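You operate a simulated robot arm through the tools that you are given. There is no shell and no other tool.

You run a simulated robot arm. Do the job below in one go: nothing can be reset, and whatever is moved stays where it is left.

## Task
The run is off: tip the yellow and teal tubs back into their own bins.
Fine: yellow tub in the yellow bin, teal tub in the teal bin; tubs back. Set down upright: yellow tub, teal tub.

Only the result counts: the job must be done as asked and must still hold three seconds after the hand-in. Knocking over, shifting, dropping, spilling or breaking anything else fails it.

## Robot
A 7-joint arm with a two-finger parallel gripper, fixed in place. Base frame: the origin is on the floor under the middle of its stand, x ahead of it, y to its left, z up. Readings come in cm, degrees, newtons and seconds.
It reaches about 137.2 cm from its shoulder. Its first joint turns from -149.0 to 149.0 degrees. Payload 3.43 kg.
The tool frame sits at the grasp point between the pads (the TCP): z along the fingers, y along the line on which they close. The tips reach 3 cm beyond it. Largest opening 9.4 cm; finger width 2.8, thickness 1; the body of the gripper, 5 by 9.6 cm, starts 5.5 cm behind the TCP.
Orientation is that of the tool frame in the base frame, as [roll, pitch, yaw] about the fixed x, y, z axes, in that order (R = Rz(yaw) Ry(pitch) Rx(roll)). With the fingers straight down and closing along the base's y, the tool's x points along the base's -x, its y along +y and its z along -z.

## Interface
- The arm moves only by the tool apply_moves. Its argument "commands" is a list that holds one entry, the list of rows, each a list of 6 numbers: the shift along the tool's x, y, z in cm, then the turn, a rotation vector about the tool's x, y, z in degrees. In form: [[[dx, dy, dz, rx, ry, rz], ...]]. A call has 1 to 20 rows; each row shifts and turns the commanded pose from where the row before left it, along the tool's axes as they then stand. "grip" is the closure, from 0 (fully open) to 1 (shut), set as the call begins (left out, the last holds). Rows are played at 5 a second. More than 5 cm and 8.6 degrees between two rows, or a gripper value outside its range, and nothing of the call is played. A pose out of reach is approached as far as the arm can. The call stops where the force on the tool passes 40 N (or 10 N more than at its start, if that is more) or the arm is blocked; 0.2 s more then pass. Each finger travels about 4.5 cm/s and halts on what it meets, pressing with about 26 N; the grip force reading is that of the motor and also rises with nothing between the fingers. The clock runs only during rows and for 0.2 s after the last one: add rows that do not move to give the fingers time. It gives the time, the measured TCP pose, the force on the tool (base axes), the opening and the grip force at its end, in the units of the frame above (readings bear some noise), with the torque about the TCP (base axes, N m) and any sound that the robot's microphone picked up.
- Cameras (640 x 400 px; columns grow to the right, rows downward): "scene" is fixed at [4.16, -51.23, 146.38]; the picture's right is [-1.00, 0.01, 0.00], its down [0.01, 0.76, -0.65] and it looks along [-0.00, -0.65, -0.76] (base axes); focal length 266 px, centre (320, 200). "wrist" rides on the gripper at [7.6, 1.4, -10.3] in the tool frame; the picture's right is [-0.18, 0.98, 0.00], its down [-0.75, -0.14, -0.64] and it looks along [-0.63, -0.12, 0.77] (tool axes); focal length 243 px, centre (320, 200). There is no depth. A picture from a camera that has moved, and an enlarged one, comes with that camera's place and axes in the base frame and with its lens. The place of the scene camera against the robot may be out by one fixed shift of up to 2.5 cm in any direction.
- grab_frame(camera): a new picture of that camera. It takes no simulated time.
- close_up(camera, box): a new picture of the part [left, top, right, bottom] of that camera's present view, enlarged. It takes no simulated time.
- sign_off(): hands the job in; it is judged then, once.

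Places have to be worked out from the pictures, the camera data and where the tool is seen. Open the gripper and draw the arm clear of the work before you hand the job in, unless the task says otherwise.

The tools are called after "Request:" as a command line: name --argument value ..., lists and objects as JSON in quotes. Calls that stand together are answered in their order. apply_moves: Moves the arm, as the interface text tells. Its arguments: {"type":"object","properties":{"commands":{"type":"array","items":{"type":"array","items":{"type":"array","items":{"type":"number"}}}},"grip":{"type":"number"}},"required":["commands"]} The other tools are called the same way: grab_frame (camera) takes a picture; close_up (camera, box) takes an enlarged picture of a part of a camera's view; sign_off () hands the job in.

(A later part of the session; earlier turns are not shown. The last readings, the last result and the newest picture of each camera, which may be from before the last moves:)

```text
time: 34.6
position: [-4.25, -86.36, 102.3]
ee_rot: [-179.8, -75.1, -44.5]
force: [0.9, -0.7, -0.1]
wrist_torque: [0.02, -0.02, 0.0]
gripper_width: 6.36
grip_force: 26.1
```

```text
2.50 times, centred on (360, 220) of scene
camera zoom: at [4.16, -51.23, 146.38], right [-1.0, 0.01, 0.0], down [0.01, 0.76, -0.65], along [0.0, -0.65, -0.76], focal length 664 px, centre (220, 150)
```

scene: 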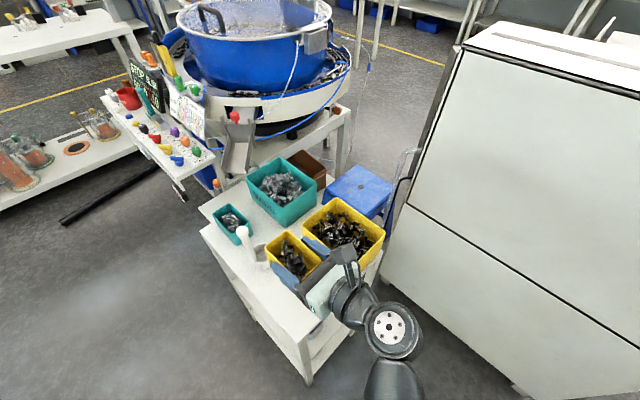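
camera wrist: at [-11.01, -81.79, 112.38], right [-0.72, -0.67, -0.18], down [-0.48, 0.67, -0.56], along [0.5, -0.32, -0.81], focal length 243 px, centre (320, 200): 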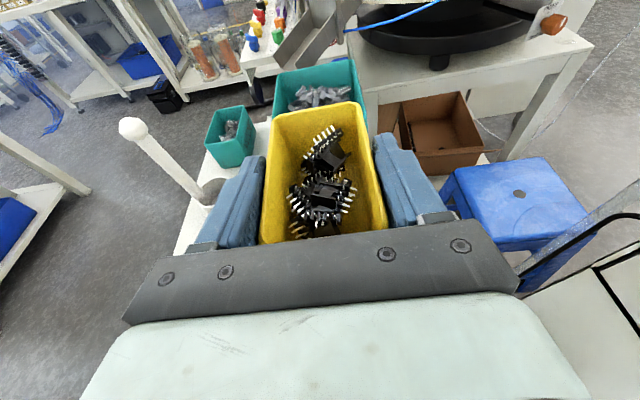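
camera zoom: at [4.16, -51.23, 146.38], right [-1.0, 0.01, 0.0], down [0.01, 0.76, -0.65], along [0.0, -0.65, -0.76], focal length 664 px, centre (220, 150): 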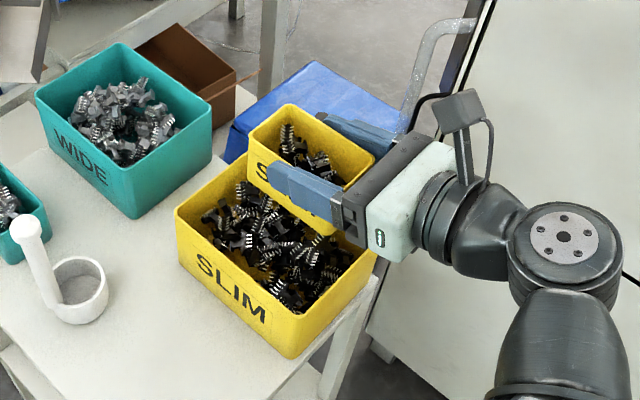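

The tub is over the yellow bin. I level the fingers (raise 15°) and roll the first 64° toward the front, keeping the chips inside for now, then check the position.

Request:
apply_moves --commands '[[[0, 0, 0, 0, 5, 0], [0, 0, 0, 0, 5, 0], [0, 0, 0, 0, 5, 0], [0, 0, 0, 0, 0, -6], [0, 0, 0, 0, 0, -7], [0, 0, 0, 0, 0, -7], [0, 0, 0, 0, 0, -7], [0, 0, 0, 0, 0, -7], [0, 0, 0, 0, 0, -7], [0, 0, 0, 0, 0, -5], [0, 0, 0, 0, 0, 0]]]'

Request:
close_up --camera "scene" --box '[260, 140, 460, 300]'

Request:
grab_frame --camera "wrist"

```text
time: 37.0
position: [-4.29, -86.46, 102.13]
ee_rot: [90.1, -44.0, 45.7]
force: [-0.4, 0.2, -1.2]
wrist_torque: [0.01, 0.04, -0.01]
gripper_width: 6.37
grip_force: 26.1
```

```text
2.50 times, centred on (360, 220) of scene
camera zoom: at [4.16, -51.23, 146.38], right [-1.0, 0.01, 0.0], down [0.01, 0.76, -0.65], along [0.0, -0.65, -0.76], focal length 664 px, centre (220, 150)
```

zoom: 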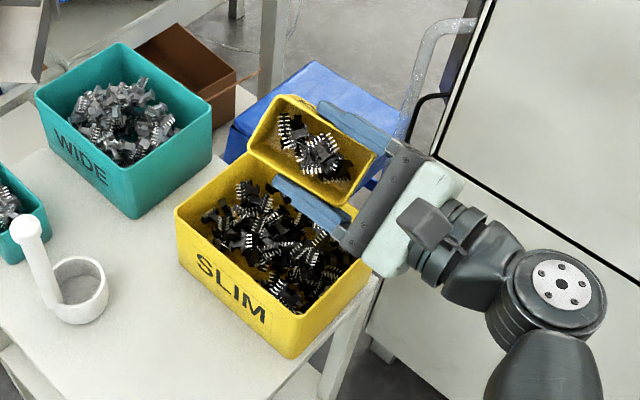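

```text
taken
camera wrist: at [-8.54, -75.97, 108.63], right [-0.57, -0.58, 0.58], down [-0.77, 0.13, -0.63], along [0.29, -0.8, -0.52], focal length 243 px, centre (320, 200)
```

wrist: 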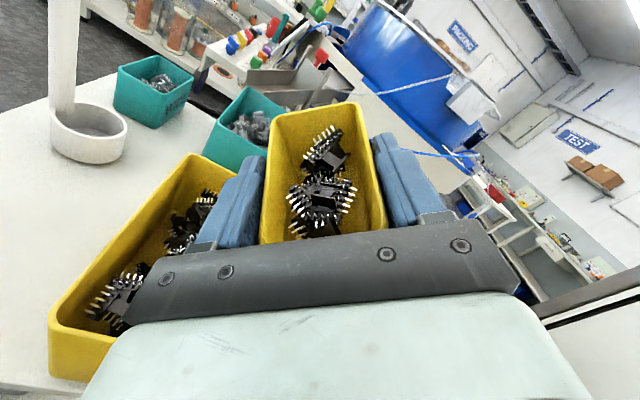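

Chips are still inside and the lip is above the bin interior. I lower 1.5 cm and roll on slowly to about 100°.

Request:
apply_moves --commands '[[[-0.52, -0.54, 0, 0, 0, 0], [-0.52, -0.54, 0, 0, 0, 0], [0, 0, 0, 0, 0, -6], [0, 0, 0, 0, 0, -6], [0, 0, 0, 0, 0, -6], [0, 0, 0, 0, 0, -6], [0, 0, 0, 0, 0, -6], [0, 0, 0, 0, 0, -6], [0, 0, 0, 0, 0, -6], [0, 0, 0, 0, 0, -6], [0, 0, 0, 0, 0, -6], [0, 0, 0, 0, 0, 0], [0, 0, 0, 0, 0, 0]]]'

Request:
close_up --camera "scene" --box '[260, 140, 460, 300]'

Request:
grab_frame --camera "wrist"

```text
time: 39.8
position: [-4.25, -86.33, 100.69]
ee_rot: [89.9, 10.0, 45.6]
force: [-0.1, 0.0, -1.3]
wrist_torque: [0.05, 0.03, 0.02]
gripper_width: 6.34
grip_force: 26.5
```

```text
2.50 times, centred on (360, 220) of scene
camera zoom: at [4.16, -51.23, 146.38], right [-1.0, 0.01, 0.0], down [0.01, 0.76, -0.65], along [0.0, -0.65, -0.76], focal length 664 px, centre (220, 150)
```

zoom: 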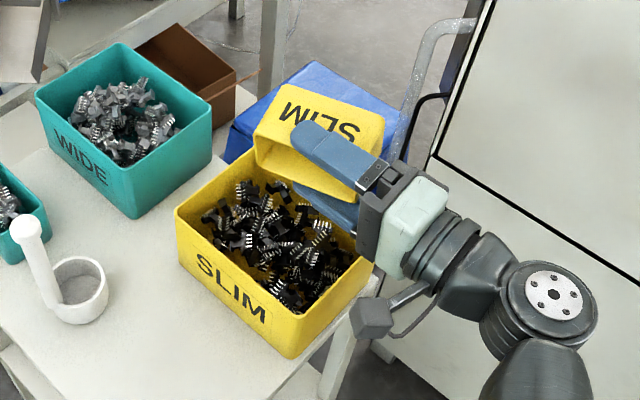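

```text
taken
camera wrist: at [-6.24, -73.62, 100.88], right [-0.01, -0.01, 1.0], down [-1.0, -0.1, -0.01], along [0.1, -1.0, -0.01], focal length 243 px, centre (320, 200)
```

wrist: 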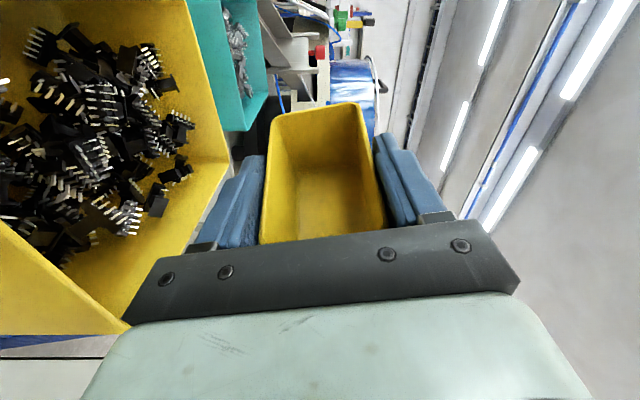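

The tub already looks empty and no chips are visible on the table. I roll further to about 142° and hold to make sure any hidden ones drop.

Request:
apply_moves --commands '[[[0, 0, 0, 0, 0, -7], [0, 0, 0, 0, 0, -7], [0, 0, 0, 0, 0, -7], [0, 0, 0, 0, 0, -7], [0, 0, 0, 0, 0, -7], [0, 0, 0, 0, 0, -7], [0, 0, 0, 0, 0, 0], [0, 0, 0, 0, 0, 4], [0, 0, 0, 0, 0, -4], [0, 0, 0, 0, 0, 4], [0, 0, 0, 0, 0, -4], [0, 0, 0, 0, 0, 0]]]'

Request:
close_up --camera "scene" --box '[260, 140, 460, 300]'

Request:
grab_frame --camera "wrist"

```text
time: 42.4
position: [-4.17, -86.37, 100.79]
ee_rot: [89.9, 52.0, 45.5]
force: [1.0, 0.4, -1.6]
wrist_torque: [0.0, -0.02, -0.01]
gripper_width: 6.36
grip_force: 26.7
```

```text
2.50 times, centred on (360, 220) of scene
camera zoom: at [4.16, -51.23, 146.38], right [-1.0, 0.01, 0.0], down [0.01, 0.76, -0.65], along [0.0, -0.65, -0.76], focal length 664 px, centre (220, 150)
```

zoom: 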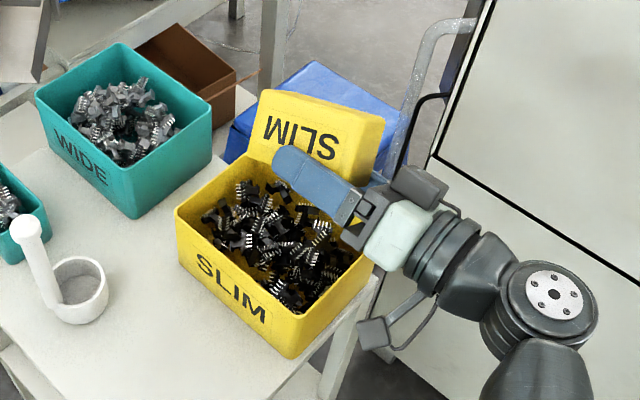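

```text
taken
camera wrist: at [-7.61, -75.01, 95.7], right [0.46, 0.47, 0.75], down [-0.86, 0.04, 0.51], along [0.21, -0.88, 0.42], focal length 243 px, centre (320, 200)
```

wrist: 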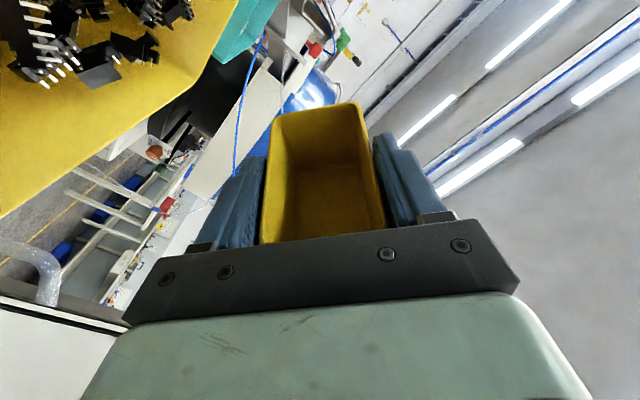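

The tub is empty. I rise 2 cm and roll back to level.

Request:
apply_moves --commands '[[[-0.79, 0.615, 0, 0, 0, 0], [-0.79, 0.615, 0, 0, 0, 0], [0, 0, 0, 0, 0, 8], [0, 0, 0, 0, 0, 8], [0, 0, 0, 0, 0, 8], [0, 0, 0, 0, 0, 8], [0, 0, 0, 0, 0, 8], [0, 0, 0, 0, 0, 8], [0, 0, 0, 0, 0, 8], [0, 0, 0, 0, 0, 8], [0, 0, 0, 0, 0, 8], [0, 0, 0, 0, 0, 8], [0, 0, 0, 0, 0, 8], [0, 0, 0, 0, 0, 8], [0, 0, 0, 0, 0, 8], [0, 0, 0, 0, 0, 8], [0, 0, 0, 0, 0, 8], [0, 0, 0, 0, 0, 8], [0, 0, 0, 0, 0, 8], [0, 0, 0, 0, 0, 6]]]'

Request:
apply_moves --commands '[[[0, 0, 0, 0, -5, 0], [0, 0, 0, 0, -5, 0], [0, 0, 0, 0, -5, 0], [0, 0, 0, 0, 0, 0]]]'

Request:
grab_frame --camera "wrist"

Request:
close_up --camera "scene" --box '[260, 140, 460, 300]'

```text
time: 46.6
position: [-4.15, -86.34, 102.64]
ee_rot: [-72.9, -89.9, -151.6]
force: [0.2, -1.1, -1.1]
wrist_torque: [0.01, -0.04, 0.0]
gripper_width: 6.33
grip_force: 26.5
```

```text
time: 47.6
position: [-4.28, -86.42, 102.71]
ee_rot: [-179.8, -75.0, -44.7]
force: [0.5, -0.2, -0.4]
wrist_torque: [0.01, -0.01, -0.01]
gripper_width: 6.32
grip_force: 25.4
```

```text
taken
camera wrist: at [-11.03, -81.82, 112.85], right [-0.72, -0.67, -0.18], down [-0.48, 0.67, -0.56], along [0.5, -0.32, -0.81], focal length 243 px, centre (320, 200)
```

wrist: 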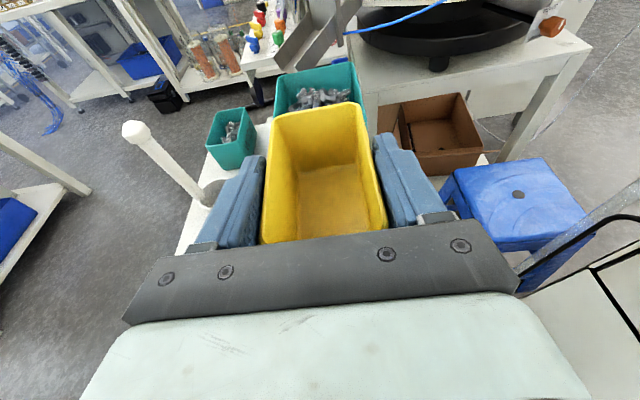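

```text
2.50 times, centred on (360, 220) of scene
camera zoom: at [4.16, -51.23, 146.38], right [-1.0, 0.01, 0.0], down [0.01, 0.76, -0.65], along [0.0, -0.65, -0.76], focal length 664 px, centre (220, 150)
```

zoom: 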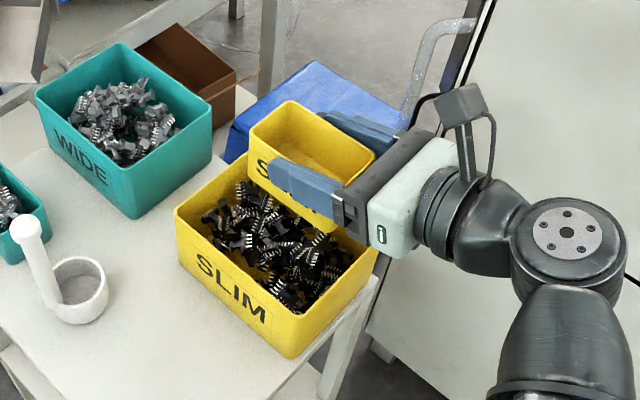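

The tub is empty and still held as before. I carry it back above its original spot, then lower to just above expected contact.

Request:
apply_moves --commands '[[[0, -0.8, 0, 0, 0, 0], [0, -1.6, 0, 0, 0, 0], [0, -2.3, 0.05, 0, 0, 0], [0, -2.5, 0.05, 0, 0, 0], [0, -2.5, 0.05, 0, 0, 0], [0, -2.5, 0.04, 0, 0, 0], [0, -2.5, 0, 0, 0, 0], [0, -2.0, 0, 0, 0, 0], [0, -1.2, 0, 0, 0, 0], [0, -0.78, 0, 0, 0, 0], [0, 0, 0, 0, 0, 0]]]'

Request:
apply_moves --commands '[[[-0.97, 0, 0.26, 0, 0, 0], [-1.93, 0, 0.52, 0, 0, 0], [-1.93, 0, 0.52, 0, 0, 0], [-1.93, 0, 0.52, 0, 0, 0], [-1.93, 0, 0.52, 0, 0, 0], [-1.45, 0, 0.39, 0, 0, 0], [-0.97, 0, 0.26, 0, 0, 0], [-0.97, 0, 0.26, 0, 0, 0], [0, 0, 0, 0, 0, 0]]]'

Request:
grab_frame --camera "wrist"

Request:
close_up --camera "scene" --box '[240, 220, 400, 350]'

```text
time: 50.0
position: [8.98, -73.23, 102.6]
ee_rot: [-179.7, -75.0, -44.7]
force: [0.7, -0.4, -0.5]
wrist_torque: [0.01, 0.02, 0.03]
gripper_width: 6.34
grip_force: 25.8
```

```text
time: 52.0
position: [8.9, -73.28, 90.16]
ee_rot: [-179.9, -75.0, -44.5]
force: [-0.2, 0.3, -0.9]
wrist_torque: [0.0, 0.04, 0.03]
gripper_width: 6.34
grip_force: 26.4
```

```text
taken
camera wrist: at [2.15, -68.65, 100.23], right [-0.72, -0.67, -0.18], down [-0.48, 0.67, -0.56], along [0.5, -0.32, -0.81], focal length 243 px, centre (320, 200)
```

wrist: 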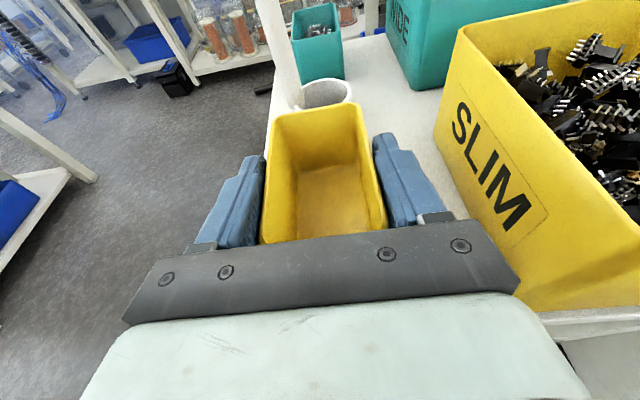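

```text
3.08 times, centred on (320, 285) of scene
camera zoom: at [4.16, -51.23, 146.38], right [-1.0, 0.01, 0.0], down [0.01, 0.76, -0.65], along [0.0, -0.65, -0.76], focal length 817 px, centre (320, -62)
```

zoom: 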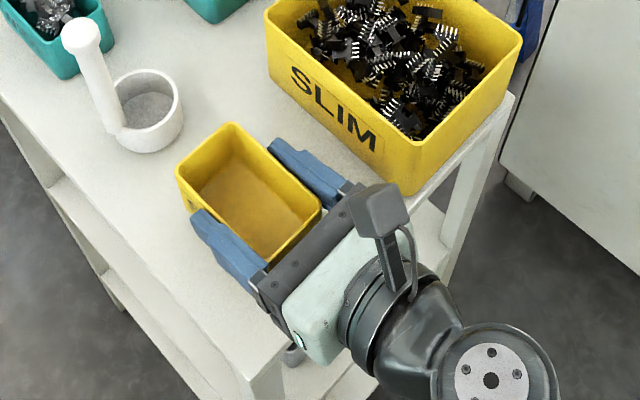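

About 2 cm to go before expected contact. I lower in small steps and watch the force.

Request:
apply_moves --commands '[[[-0.48, 0, 0.13, 0, 0, 0], [-0.48, 0, 0.13, 0, 0, 0], [-0.48, 0, 0.13, 0, 0, 0], [0, 0, 0, 0, 0, 0]]]'

Request:
apply_moves --commands '[[[-0.24, 0, 0.065, 0, 0, 0], [0, 0, 0, 0, 0, 0]]]'

Request:
apply_moves --commands '[[[-0.24, 0, 0.065, 0, 0, 0], [0, 0, 0, 0, 0, 0]]]'

Request:
close_up --camera "wrist" --box '[180, 60, 440, 260]'

```text
time: 53.0
position: [9.05, -73.2, 88.52]
ee_rot: [-179.8, -75.1, -44.6]
force: [-0.5, -1.0, -2.0]
wrist_torque: [-0.02, 0.02, -0.02]
gripper_width: 6.36
grip_force: 26.8
```

```text
time: 53.6
position: [8.99, -73.33, 88.4]
ee_rot: [-179.8, -75.2, -44.6]
force: [-0.2, 0.0, -0.9]
wrist_torque: [0.01, -0.03, 0.02]
gripper_width: 6.36
grip_force: 26.0
```

```text
time: 54.2
position: [8.94, -73.23, 88.06]
ee_rot: [-179.8, -75.0, -44.5]
force: [0.0, -0.2, -0.4]
wrist_torque: [0.05, 0.0, -0.01]
gripper_width: 6.34
grip_force: 26.4
```

```text
2.00 times, centred on (310, 160) of wrist
camera zoom: at [2.21, -68.7, 98.24], right [-0.72, -0.67, -0.18], down [-0.48, 0.67, -0.56], along [0.5, -0.32, -0.81], focal length 485 px, centre (340, 280)
```

zoom: 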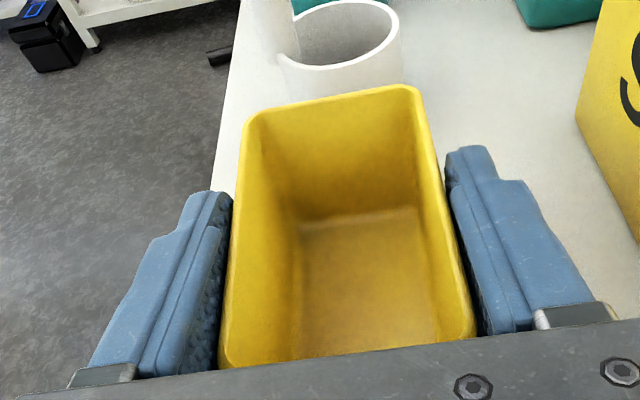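

No contact yet (TCP 88.1). I keep lowering in quarter-centimetre steps.

Request:
apply_moves --commands '[[[-0.24, 0, 0.065, 0, 0, 0], [0, 0, 0, 0, 0, 0]]]'

Request:
apply_moves --commands '[[[-0.24, 0, 0.065, 0, 0, 0], [0, 0, 0, 0, 0, 0]]]'

Request:
apply_moves --commands '[[[-0.24, 0, 0.065, 0, 0, 0], [0, 0, 0, 0, 0, 0]]]'

Request:
close_up --camera "wrist" --box '[180, 60, 440, 260]'

Request:
close_up --camera "scene" --box '[240, 220, 400, 350]'

```text
time: 54.8
position: [9.0, -73.22, 87.87]
ee_rot: [-179.8, -75.0, -44.5]
force: [0.0, -0.8, -1.1]
wrist_torque: [0.04, 0.01, -0.02]
gripper_width: 6.36
grip_force: 25.8
```

```text
time: 55.4
position: [9.06, -73.26, 87.87]
ee_rot: [-179.7, -75.2, -44.7]
force: [-1.3, -0.9, 12.7]
wrist_torque: [-0.21, 0.04, -0.02]
gripper_width: 6.36
grip_force: 26.2
```

```text
time: 56.0
position: [8.95, -73.18, 87.59]
ee_rot: [-179.7, -75.2, -44.7]
force: [1.0, -1.5, 24.0]
wrist_torque: [0.26, 0.29, -0.01]
gripper_width: 6.35
grip_force: 26.1
```

```text
2.00 times, centred on (310, 160) of wrist
camera zoom: at [2.24, -68.6, 97.65], right [-0.72, -0.67, -0.18], down [-0.48, 0.67, -0.56], along [0.5, -0.32, -0.81], focal length 485 px, centre (340, 280)
```

zoom: 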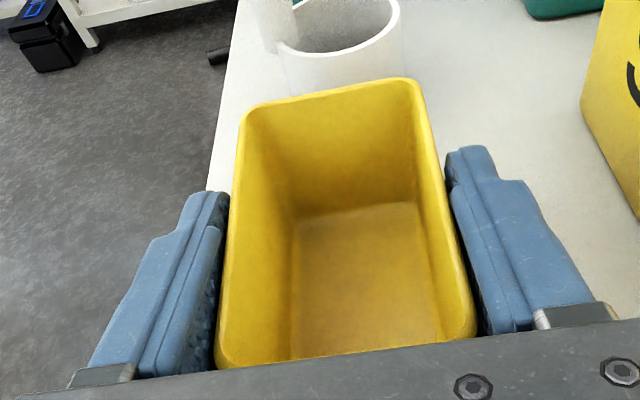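

```text
3.08 times, centred on (320, 285) of scene
camera zoom: at [4.16, -51.23, 146.38], right [-1.0, 0.01, 0.0], down [0.01, 0.76, -0.65], along [0.0, -0.65, -0.76], focal length 817 px, centre (320, -62)
```

zoom: 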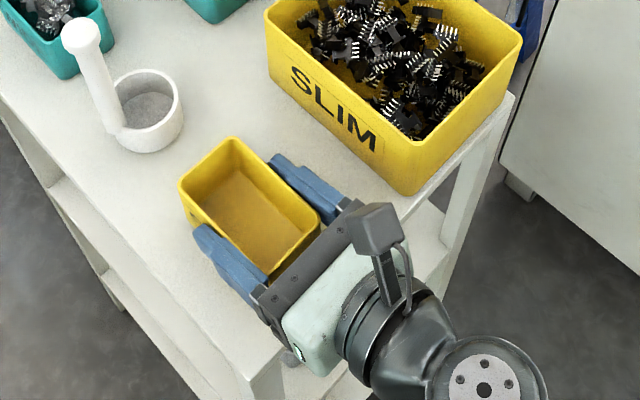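

Contact with the table at TCP ≈87.6 (24 N). I relieve slightly, then open the gripper fully.

Request:
apply_moves --commands '[[[0.12, 0, -0.03, 0, 0, 0], [0, 0, 0, 0, 0, 0]]]'

Request:
apply_moves --commands '[[[0, 0, 0, 0, 0, 0], [0, 0, 0, 0, 0, 0], [0, 0, 0, 0, 0, 0], [0, 0, 0, 0, 0, 0], [0, 0, 0, 0, 0, 0], [0, 0, 0, 0, 0, 0]]]' --grip 0

Request:
grab_frame --camera "wrist"

Request:
close_up --camera "scene" --box '[240, 220, 400, 350]'

```text
time: 56.6
position: [9.11, -73.12, 87.51]
ee_rot: [-179.8, -75.0, -44.6]
force: [2.7, 0.2, 10.9]
wrist_torque: [-0.1, -0.19, -0.03]
gripper_width: 6.35
grip_force: 25.9
```

```text
time: 58.0
position: [9.01, -73.28, 87.55]
ee_rot: [-179.8, -75.2, -44.6]
force: [-0.4, 0.0, -0.4]
wrist_torque: [-0.02, 0.0, -0.04]
gripper_width: 9.39
grip_force: 0.0
```

```text
taken
camera wrist: at [2.24, -68.65, 97.68], right [-0.72, -0.67, -0.18], down [-0.48, 0.67, -0.56], along [0.5, -0.32, -0.81], focal length 243 px, centre (320, 200)
```

wrist: 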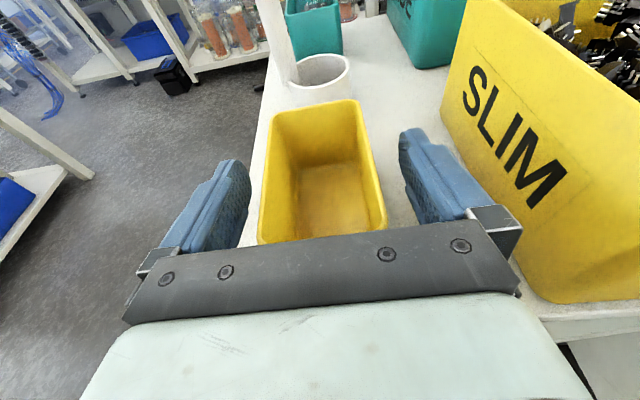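

```text
3.08 times, centred on (320, 285) of scene
camera zoom: at [4.16, -51.23, 146.38], right [-1.0, 0.01, 0.0], down [0.01, 0.76, -0.65], along [0.0, -0.65, -0.76], focal length 817 px, centre (320, -62)
```

zoom: 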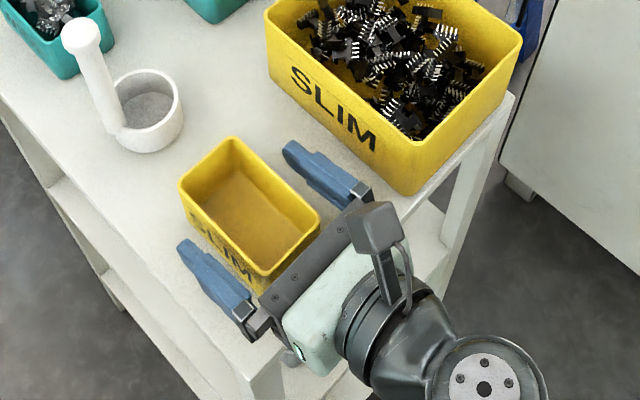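

The yellow tub stands upright at its original spot, empty. I back straight out along the finger direction.

Request:
apply_moves --commands '[[[0, 0, -1, 0, 0, 0], [0, 0, -1.5, 0, 0, 0], [0, 0, -2, 0, 0, 0], [0, 0, -2, 0, 0, 0], [0, 0, -2, 0, 0, 0], [0, 0, -2, 0, 0, 0], [0, 0, -2, 0, 0, 0], [0, 0, -1.5, 0, 0, 0], [0, 0, 0, 0, 0, 0]]]'

Request:
grab_frame --camera "wrist"

Request:
close_up --camera "scene" --box '[200, 140, 400, 340]'

```text
time: 60.0
position: [-0.65, -63.89, 91.14]
ee_rot: [-179.8, -75.1, -44.6]
force: [-0.3, -0.2, -0.6]
wrist_torque: [0.01, 0.03, -0.04]
gripper_width: 9.43
grip_force: 0.1
```

```text
taken
camera wrist: at [-7.41, -59.24, 101.33], right [-0.72, -0.67, -0.18], down [-0.48, 0.67, -0.56], along [0.5, -0.32, -0.81], focal length 243 px, centre (320, 200)
```

wrist: 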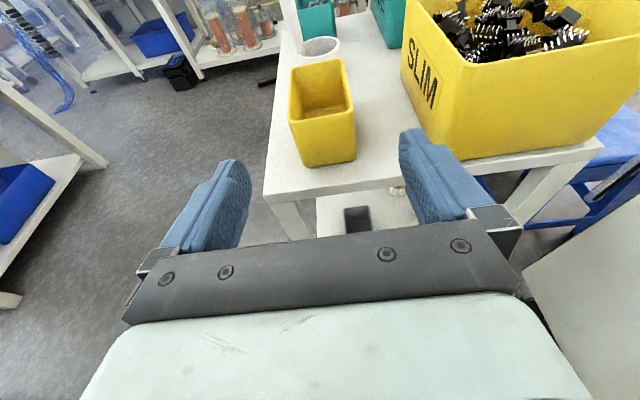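

```text
2.00 times, centred on (300, 240) of scene
camera zoom: at [4.16, -51.23, 146.38], right [-1.0, 0.01, 0.0], down [0.01, 0.76, -0.65], along [0.0, -0.65, -0.76], focal length 531 px, centre (360, 120)
```

zoom: 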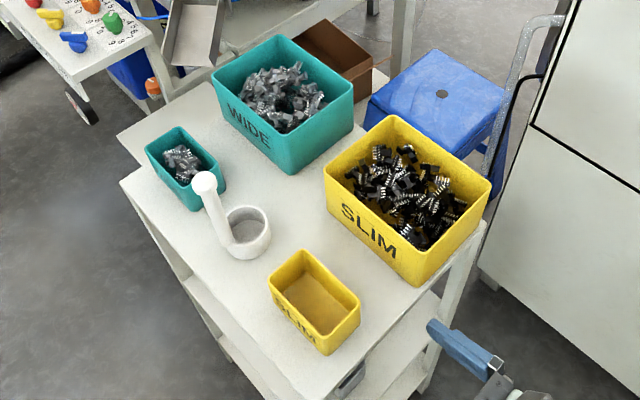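

Yellow is done. For the teal tub, the pestle blocks the same end-on approach, so I need to find a reachable approach from the table's front (+x+y side). I rise first, then test orientations in free air above z≈112.

Request:
apply_moves --commands '[[[2.03, 0, -0.54, 0, 0, 0], [2.03, 0, -0.54, 0, 0, 0], [2.03, 0, -0.54, 0, 0, 0], [2.03, 0, -0.54, 0, 0, 0], [2.03, 0, -0.54, 0, 0, 0], [2.03, 0, -0.54, 0, 0, 0], [2.03, 0, -0.54, 0, 0, 0], [2.03, 0, -0.54, 0, 0, 0], [2.03, 0, -0.54, 0, 0, 0], [2.03, 0, -0.54, 0, 0, 0], [2.03, 0, -0.54, 0, 0, 0], [0, 0, 0, 0, 0, 0]]]'

Request:
apply_moves --commands '[[[0, 0, 0, -7.73, 0, 2.07], [0, 0, 0, -7.73, 0, 2.07], [0, 0, 0, -7.73, 0, 2.07], [0, 0, 0, -7.73, 0, 2.07], [0, 0, 0, -7.73, 0, 2.07], [0, 0, 0, 0, 0, 0]]]'

Request:
grab_frame --camera "scene"

```text
time: 62.6
position: [-0.63, -63.86, 114.44]
ee_rot: [-179.7, -75.0, -44.7]
force: [-0.1, -0.4, -0.7]
wrist_torque: [0.0, 0.01, 0.05]
gripper_width: 9.39
grip_force: 0.0
```

```text
time: 64.0
position: [-0.92, -65.13, 114.91]
ee_rot: [-179.6, -75.0, -84.9]
force: [-0.2, 0.5, 0.5]
wrist_torque: [-0.01, -0.01, 0.02]
gripper_width: 9.39
grip_force: 0.1
out of reach, approached as far as the arm can: row 4, 5
```

```text
taken
```

scene: 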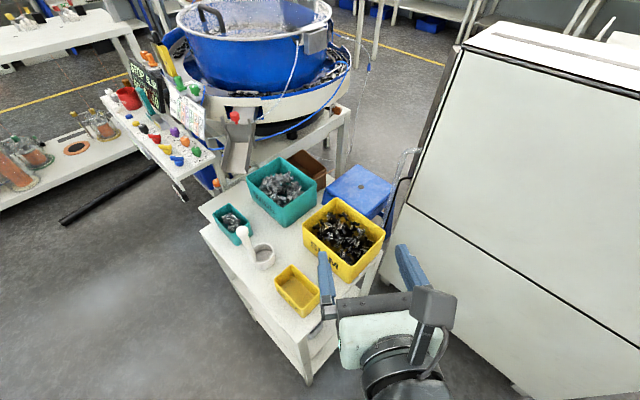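

That failed only because the wrist was too close to the base. I move outward above the cart (z≈115, clear of everything) and try the heading again.

Request:
apply_moves --commands '[[[0.69, -1.87, 2.59, 0, 0, 0], [0.69, -1.87, 2.59, 0, 0, 0], [0.69, -1.87, 2.59, 0, 0, 0], [0.69, -1.87, 2.59, 0, 0, 0], [0.69, -1.87, 2.59, 0, 0, 0], [0.69, -1.87, 2.59, 0, 0, 0], [0.69, -1.87, 2.59, 0, 0, 0], [0.69, -1.87, 2.59, 0, 0, 0], [0.69, -1.87, 2.59, 0, 0, 0], [0.69, -1.87, 2.59, 0, 0, 0], [0, 0, 0, 0, 0, 0]]]'

Request:
apply_moves --commands '[[[0, 0, 0, -7.73, 0, 2.07], [0, 0, 0, -7.73, 0, 2.07], [0, 0, 0, -7.73, 0, 2.07], [0, 0, 0, -7.73, 0, 2.07], [0, 0, 0, -7.73, 0, 2.07], [0, 0, 0, -7.73, 0, 2.07], [0, 0, 0, 0, 0, 0]]]'

Request:
grab_frame --camera "scene"

Request:
grab_frame --camera "wrist"

```text
time: 66.4
position: [11.55, -90.89, 113.86]
ee_rot: [179.2, -75.2, -82.0]
force: [-0.4, -0.4, 0.9]
wrist_torque: [-0.03, -0.04, 0.02]
gripper_width: 9.39
grip_force: 0.1
out of reach, approached as far as the arm can: row 5, 6, 7, 8, 9, 10
```

```text
time: 68.0
position: [11.58, -90.81, 113.92]
ee_rot: [179.3, -75.2, -82.1]
force: [-0.3, 0.4, -0.1]
wrist_torque: [0.01, 0.01, 0.0]
gripper_width: 9.41
grip_force: 0.1
out of reach, approached as far as the arm can: row 1, 2, 3, 4, 5, 6
```

```text
taken
```

scene: 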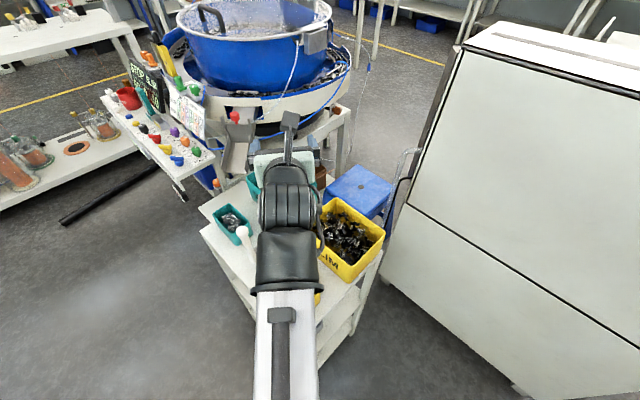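

```text
taken
camera wrist: at [9.11, -83.07, 123.99], right [-0.98, -0.08, -0.17], down [0.04, 0.82, -0.57], along [0.19, -0.56, -0.81], focal length 243 px, centre (320, 200)
```

wrist: 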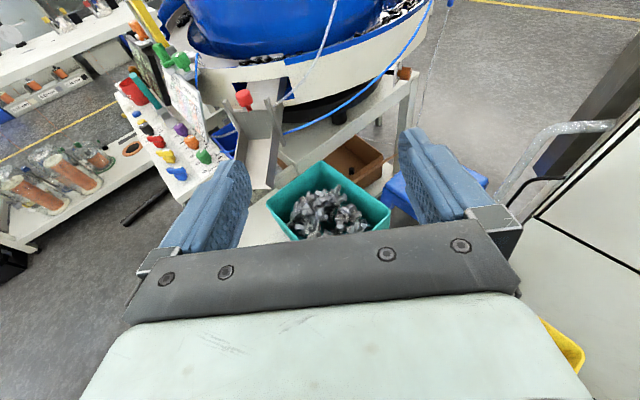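

Camera-up is at the wrist joint's limit when pointing outward, so camera-down must be near mid-range here. I roll back 180° (in place, high above the bins) and then test turning toward the front-facing heading.

Request:
apply_moves --commands '[[[0, 0, 0, 0, 0, -8.5], [0, 0, 0, 0, 0, -8.5], [0, 0, 0, 0, 0, -8.5], [0, 0, 0, 0, 0, -8.5], [0, 0, 0, 0, 0, -8.5], [0, 0, 0, 0, 0, -8.5], [0, 0, 0, 0, 0, -8.5], [0, 0, 0, 0, 0, -8.5], [0, 0, 0, 0, 0, -8.5], [0, 0, 0, 0, 0, -8.5], [0, 0, 0, 0, 0, -8.5], [0, 0, 0, 0, 0, -8.5], [0, 0, 0, 0, 0, -8.5], [0, 0, 0, 0, 0, -8.5], [0, 0, 0, 0, 0, -8.5], [0, 0, 0, 0, 0, -8.5], [0, 0, 0, 0, 0, -8.5], [0, 0, 0, 0, 0, -8.5], [0, 0, 0, 0, 0, -8.5], [0, 0, 0, 0, 0, -8.5]]]'

Request:
apply_moves --commands '[[[0, 0, 0, 0, 0, -5], [0, 0, 0, 0, 0, -5], [0, 0, 0, 0, 0, 0]]]'

Request:
grab_frame --camera "scene"

```text
time: 72.2
position: [11.47, -90.86, 113.78]
ee_rot: [147.5, 72.5, 63.3]
force: [-0.3, -0.3, -0.9]
wrist_torque: [-0.01, 0.01, 0.03]
gripper_width: 9.39
grip_force: 0.2
```

```text
time: 73.0
position: [11.69, -90.87, 113.91]
ee_rot: [-179.0, 75.2, 98.1]
force: [-0.2, -0.4, 0.3]
wrist_torque: [-0.02, 0.01, -0.02]
gripper_width: 9.37
grip_force: 0.0
```

```text
taken
```

scene: 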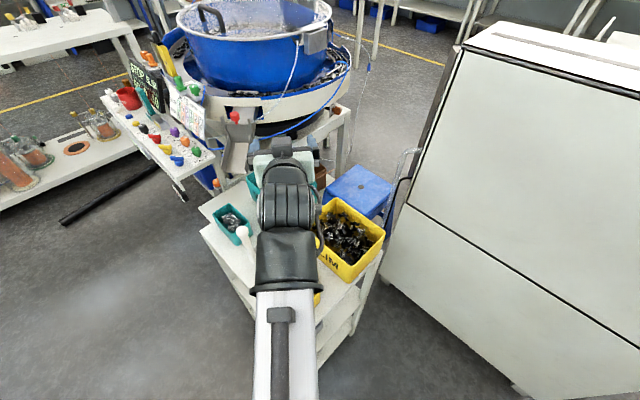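

Camera-down works here and sits mid-range. I move to free air in front of the cart (about (38, -80, 114)) and turn the heading toward the bins (azimuth -135°).

Request:
apply_moves --commands '[[[0.19, 2.73, -0.7, 0, 0, 0], [0.19, 2.73, -0.7, 0, 0, 0], [0.19, 2.73, -0.7, 0, 0, 0], [0.19, 2.73, -0.7, 0, 0, 0], [0.19, 2.73, -0.7, 0, 0, 0], [0.19, 2.73, -0.7, 0, 0, 0], [0.19, 2.73, -0.7, 0, 0, 0], [0.19, 2.73, -0.7, 0, 0, 0], [0.19, 2.73, -0.7, 0, 0, 0], [0.19, 2.73, -0.7, 0, 0, 0], [0, 0, 0, 0, 0, 0]]]'

Request:
apply_moves --commands '[[[0, 0, 0, 7.34, 0, 1.97], [0, 0, 0, 7.34, 0, 1.97], [0, 0, 0, 7.34, 0, 1.97], [0, 0, 0, 7.34, 0, 1.97], [0, 0, 0, 7.34, 0, 1.97], [0, 0, 0, 7.34, 0, 1.97], [0, 0, 0, 7.34, 0, 1.97], [0, 0, 0, 0, 0, 0]]]'

Request:
grab_frame --camera "scene"

```text
time: 75.4
position: [37.86, -80.35, 113.58]
ee_rot: [-179.4, 75.2, 97.6]
force: [0.0, -0.8, 0.0]
wrist_torque: [-0.01, 0.04, -0.02]
gripper_width: 9.4
grip_force: 0.2
```

```text
time: 77.2
position: [37.72, -80.26, 113.65]
ee_rot: [179.5, 75.3, 43.4]
force: [-0.6, -0.3, -0.2]
wrist_torque: [0.02, 0.03, 0.02]
gripper_width: 9.4
grip_force: 0.1
```

```text
taken
```

scene: 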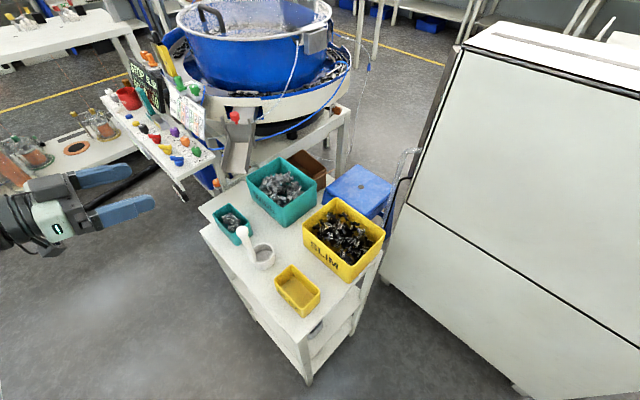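

The front-facing heading is reachable with the camera below. My plan for teal: grasp it vertically, turn it 90° in place so its end faces the front, then regrasp from the front and roll-pour as with yellow. First I go back to vertical and turn so the camera sits away from the pestle.

Request:
apply_moves --commands '[[[0, 0, 0, 0, 7.5, 0], [0, 0, 0, 0, 7.5, 0], [0, 0, 0, 0, 7.5, 0], [0, 0, 0, 0, 7.5, 0], [0, 0, 0, 0, 7.5, 0], [0, 0, 0, 0, 7.5, 0], [0, 0, 0, 0, 7.5, 0], [0, 0, 0, 0, 7.5, 0], [0, 0, 0, 0, 7.5, 0], [0, 0, 0, 0, 7.5, 0], [0, 0, 0, 0, 0, 0]]]'

Request:
apply_moves --commands '[[[0, 0, 0, 0, 0, 8], [0, 0, 0, 0, 0, 8], [0, 0, 0, 0, 0, 8], [0, 0, 0, 0, 0, 8], [0, 0, 0, 0, 0, 8], [0, 0, 0, 0, 0, 8], [0, 0, 0, 0, 0, 8], [0, 0, 0, 0, 0, 8], [0, 0, 0, 0, 0, 8], [0, 0, 0, 0, 0, 8], [0, 0, 0, 0, 0, 8], [0, 0, 0, 0, 0, 0]]]'

Request:
grab_frame --camera "scene"

Request:
grab_frame --camera "wrist"

```text
time: 79.6
position: [37.79, -80.46, 113.7]
ee_rot: [179.9, 0.3, 44.0]
force: [-0.5, 0.0, -0.1]
wrist_torque: [0.02, 0.01, 0.0]
gripper_width: 9.41
grip_force: 0.1
```

```text
time: 82.2
position: [37.69, -80.2, 113.7]
ee_rot: [179.7, -0.1, -44.2]
force: [0.5, 0.5, 0.0]
wrist_torque: [0.01, -0.02, -0.02]
gripper_width: 9.41
grip_force: 0.1
```

```text
taken
```

scene: 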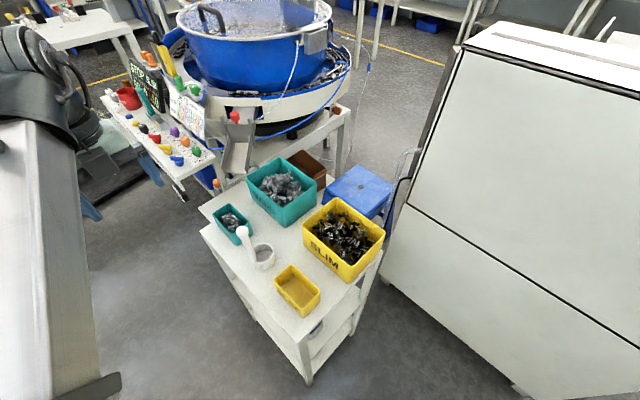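

```text
taken
camera wrist: at [42.17, -86.55, 124.1], right [-0.82, -0.58, 0.0], down [-0.44, 0.63, 0.64], along [-0.37, 0.52, -0.77], focal length 243 px, centre (320, 200)
```

wrist: 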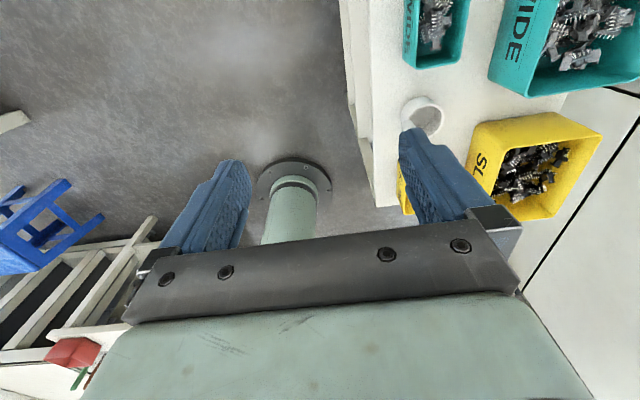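

The orientation is reachable. I move to above the teal tub at TCP z≈107 and look down.

Request:
apply_moves --commands '[[[0.363, 2.237, 0.857, 0, 0, 0], [0.363, 2.237, 0.857, 0, 0, 0], [0.363, 2.237, 0.857, 0, 0, 0], [0.363, 2.237, 0.857, 0, 0, 0], [0.363, 2.237, 0.857, 0, 0, 0], [0.363, 2.237, 0.857, 0, 0, 0], [0.363, 2.237, 0.857, 0, 0, 0], [0, 0, 0, 0, 0, 0]]]'

Request:
grab_frame --camera "wrist"

Request:
close_up --camera "wrist" --box '[220, 60, 440, 240]'

Request:
grab_frame --camera "scene"

```text
time: 84.0
position: [28.63, -93.49, 107.74]
ee_rot: [179.7, -0.2, -44.1]
force: [-0.1, -0.1, -0.1]
wrist_torque: [0.04, 0.0, -0.02]
gripper_width: 9.4
grip_force: 0.1
```

```text
taken
camera wrist: at [33.05, -99.67, 118.24], right [-0.82, -0.58, 0.0], down [-0.44, 0.63, 0.64], along [-0.37, 0.52, -0.77], focal length 243 px, centre (320, 200)
```

wrist: 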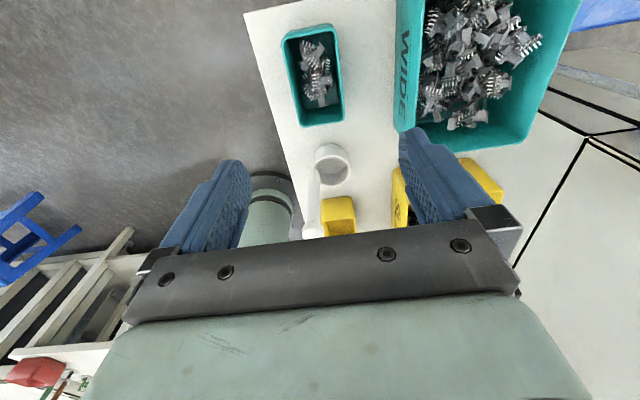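

```text
2.22 times, centred on (330, 150) of wrist
camera zoom: at [33.05, -99.67, 118.24], right [-0.82, -0.58, 0.0], down [-0.44, 0.63, 0.64], along [-0.37, 0.52, -0.77], focal length 539 px, centre (298, 311)
```

zoom: 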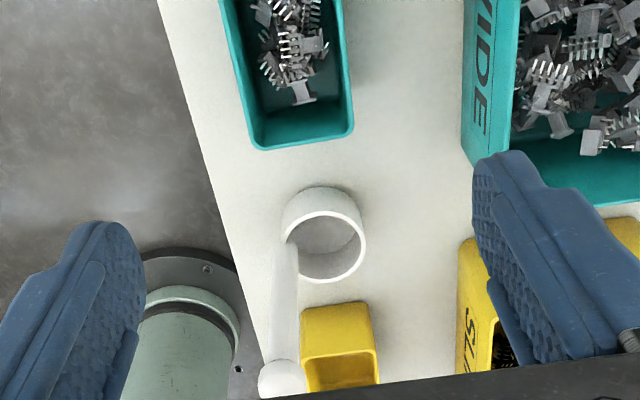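

```text
taken
```

scene: 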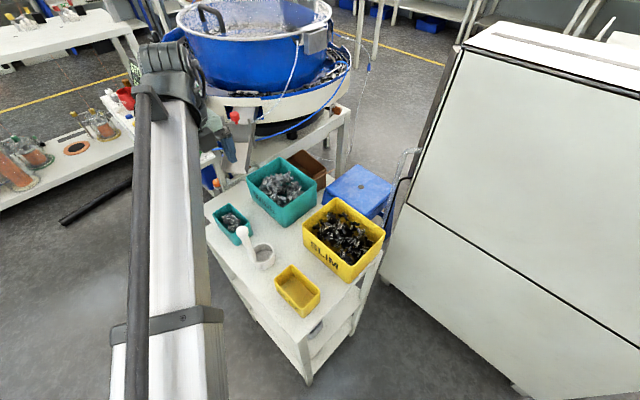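

I'll enlarge the teal tub to get its centre and yaw relative to the tool accurately.

Request:
close_up --camera "wrist" --box '[240, 10, 400, 140]'

```text
3.08 times, centred on (320, 75) of wrist
camera zoom: at [33.05, -99.67, 118.24], right [-0.82, -0.58, 0.0], down [-0.44, 0.63, 0.64], along [-0.37, 0.52, -0.77], focal length 746 px, centre (320, 585)
```

zoom: 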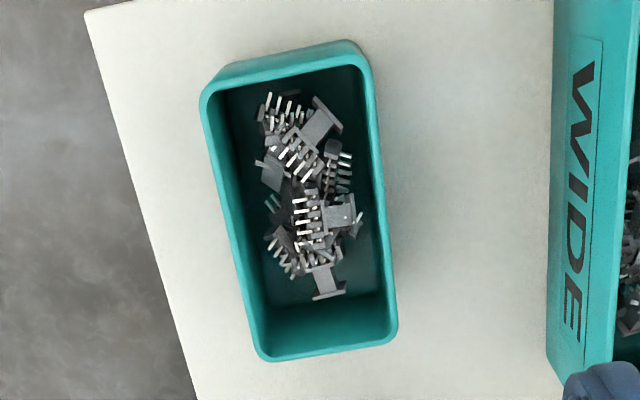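

The teal tub centre is about 0.25 cm in tool x and -0.4 cm in tool y from the axis, with yaw aligned within 1°. I correct that and descend to TCP z≈93, tips still above the rim.

Request:
apply_moves --commands '[[[0.25, -0.4, 1, 0, 0, 0], [0, 0, 2, 0, 0, 0], [0, 0, 2.4, 0, 0, 0], [0, 0, 2.4, 0, 0, 0], [0, 0, 2.4, 0, 0, 0], [0, 0, 2, 0, 0, 0], [0, 0, 1.5, 0, 0, 0], [0, 0, 0.8, 0, 0, 0], [0, 0, 0, 0, 0, 0]]]'

Request:
grab_frame --camera "wrist"

Request:
close_up --camera "scene" --box '[180, 160, 320, 280]'

```text
time: 86.0
position: [29.2, -93.31, 93.23]
ee_rot: [179.7, -0.1, -44.0]
force: [0.3, -0.3, 0.2]
wrist_torque: [0.04, -0.01, -0.01]
gripper_width: 9.38
grip_force: 0.0
```

```text
taken
camera wrist: at [33.52, -99.52, 103.63], right [-0.82, -0.58, 0.0], down [-0.44, 0.63, 0.64], along [-0.37, 0.52, -0.77], focal length 243 px, centre (320, 200)
```

wrist: 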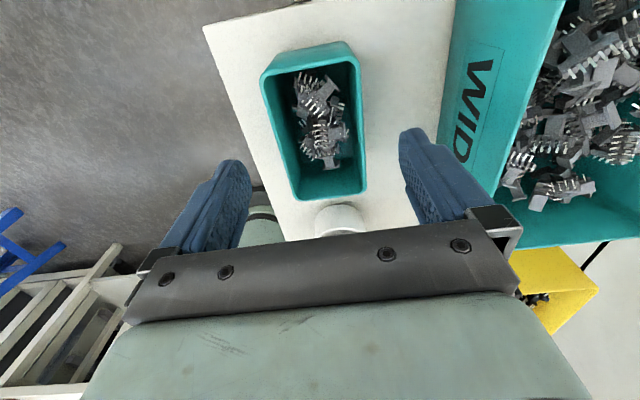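

```text
3.33 times, centred on (250, 220) of scene
camera zoom: at [4.16, -51.23, 146.38], right [-1.0, 0.01, 0.0], down [0.01, 0.76, -0.65], along [0.0, -0.65, -0.76], focal length 886 px, centre (553, 133)
```

zoom: 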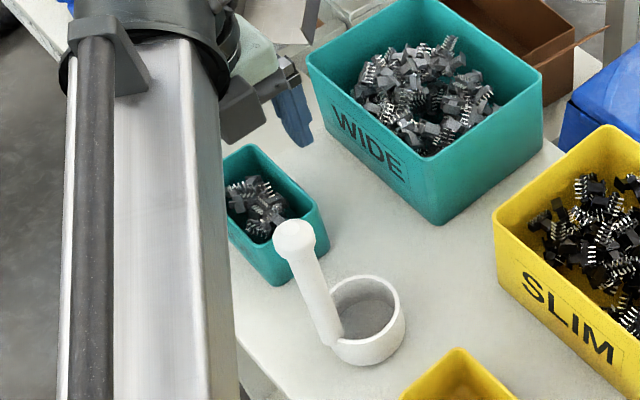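

The tub is centred to within 0.1 cm between the fingers. I descend the last 7 cm.

Request:
apply_moves --commands '[[[0, 0, 1, 0, 0, 0], [0, 0, 1, 0, 0, 0], [0, 0, 1, 0, 0, 0], [0, 0, 1, 0, 0, 0], [0, 0, 1, 0, 0, 0], [0, 0, 1, 0, 0, 0], [0, 0, 0.9, 0, 0, 0], [0, 0, 0, 0, 0, 0]]]'

Request:
grab_frame --camera "wrist"

Request:
close_up --camera "scene" --box '[180, 160, 320, 280]'

```text
time: 87.8
position: [29.11, -93.3, 86.34]
ee_rot: [179.7, -0.1, -44.1]
force: [0.6, 0.0, -0.6]
wrist_torque: [-0.02, 0.0, 0.01]
gripper_width: 9.4
grip_force: 0.0
```

```text
taken
camera wrist: at [33.52, -99.51, 96.75], right [-0.82, -0.58, 0.0], down [-0.44, 0.63, 0.64], along [-0.37, 0.52, -0.77], focal length 243 px, centre (320, 200)
```

wrist: 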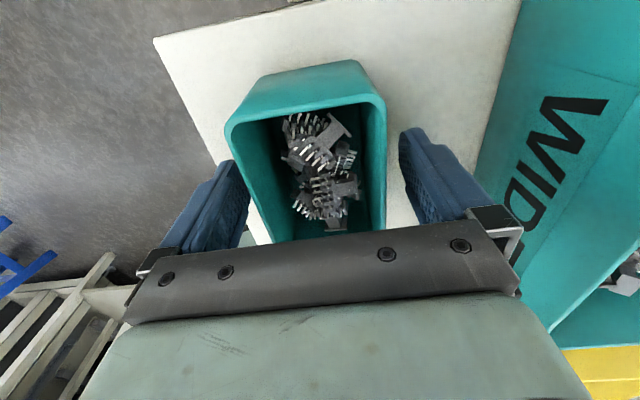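

```text
3.33 times, centred on (250, 220) of scene
camera zoom: at [4.16, -51.23, 146.38], right [-1.0, 0.01, 0.0], down [0.01, 0.76, -0.65], along [0.0, -0.65, -0.76], focal length 886 px, centre (553, 133)
```

zoom: 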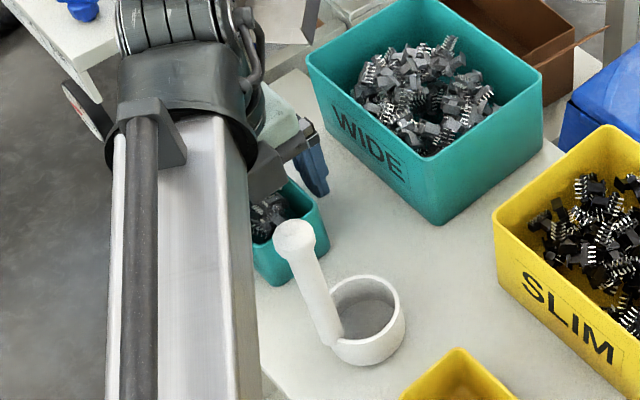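

Tub between the pads, no contact. I close and settle.

Request:
apply_moves --commands '[[[0, 0, 0, 0, 0, 0], [0, 0, 0, 0, 0, 0], [0, 0, 0, 0, 0, 0], [0, 0, 0, 0, 0, 0], [0, 0, 0, 0, 0, 0], [0, 0, 0, 0, 0, 0], [0, 0, 0, 0, 0, 0], [0, 0, 0, 0, 0, 0]]]' --grip 1

Request:
grab_frame --camera "wrist"

```text
time: 89.6
position: [29.18, -93.22, 86.39]
ee_rot: [179.7, -0.1, -44.0]
force: [0.0, -0.3, 0.5]
wrist_torque: [0.05, -0.05, -0.04]
gripper_width: 6.37
grip_force: 26.0
```

```text
taken
camera wrist: at [33.53, -99.5, 96.75], right [-0.82, -0.58, 0.0], down [-0.44, 0.63, 0.64], along [-0.37, 0.52, -0.77], focal length 243 px, centre (320, 200)
```

wrist: 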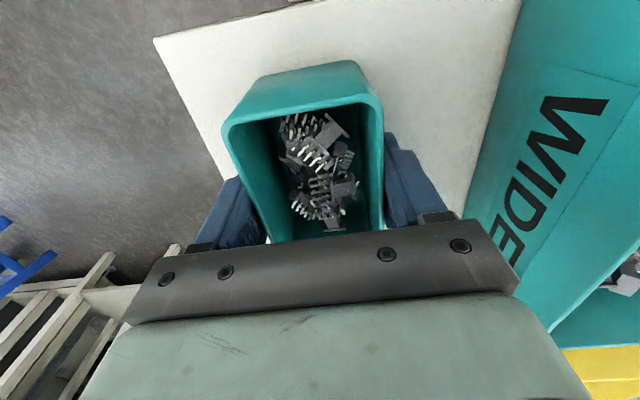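

Gripped at 6.37 cm. I lift slowly by 2 cm first and check for slipping.

Request:
apply_moves --commands '[[[0, 0, -0.25, 0, 0, 0], [0, 0, -0.25, 0, 0, 0], [0, 0, -0.25, 0, 0, 0], [0, 0, -0.25, 0, 0, 0], [0, 0, -0.5, 0, 0, 0], [0, 0, -0.5, 0, 0, 0], [0, 0, 0, 0, 0, 0]]]'

Request:
grab_frame --camera "wrist"

Request:
close_up --camera "scene" --box '[180, 160, 320, 280]'

```text
time: 91.2
position: [29.04, -93.39, 88.25]
ee_rot: [179.8, -0.1, -44.0]
force: [0.0, 0.2, -1.4]
wrist_torque: [-0.02, -0.03, 0.0]
gripper_width: 6.38
grip_force: 26.1
```

```text
taken
camera wrist: at [33.52, -99.56, 98.75], right [-0.82, -0.58, 0.0], down [-0.44, 0.63, 0.64], along [-0.37, 0.52, -0.77], focal length 243 px, centre (320, 200)
```

wrist: 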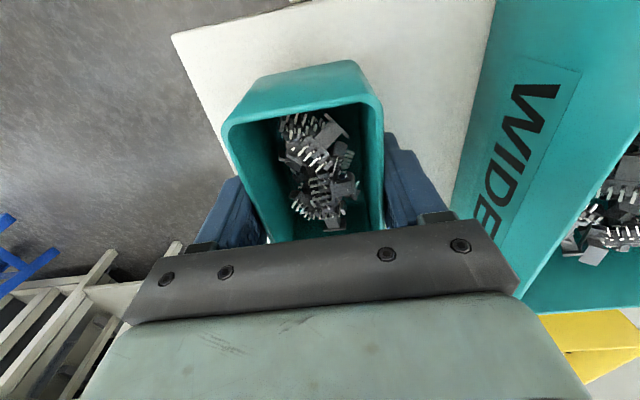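

```text
3.33 times, centred on (250, 220) of scene
camera zoom: at [4.16, -51.23, 146.38], right [-1.0, 0.01, 0.0], down [0.01, 0.76, -0.65], along [0.0, -0.65, -0.76], focal length 886 px, centre (553, 133)
```

zoom: 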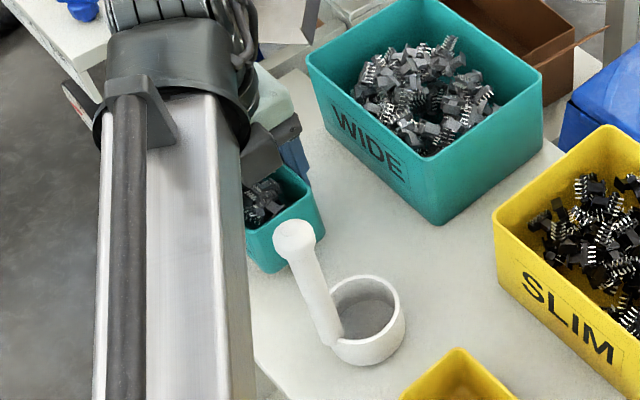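

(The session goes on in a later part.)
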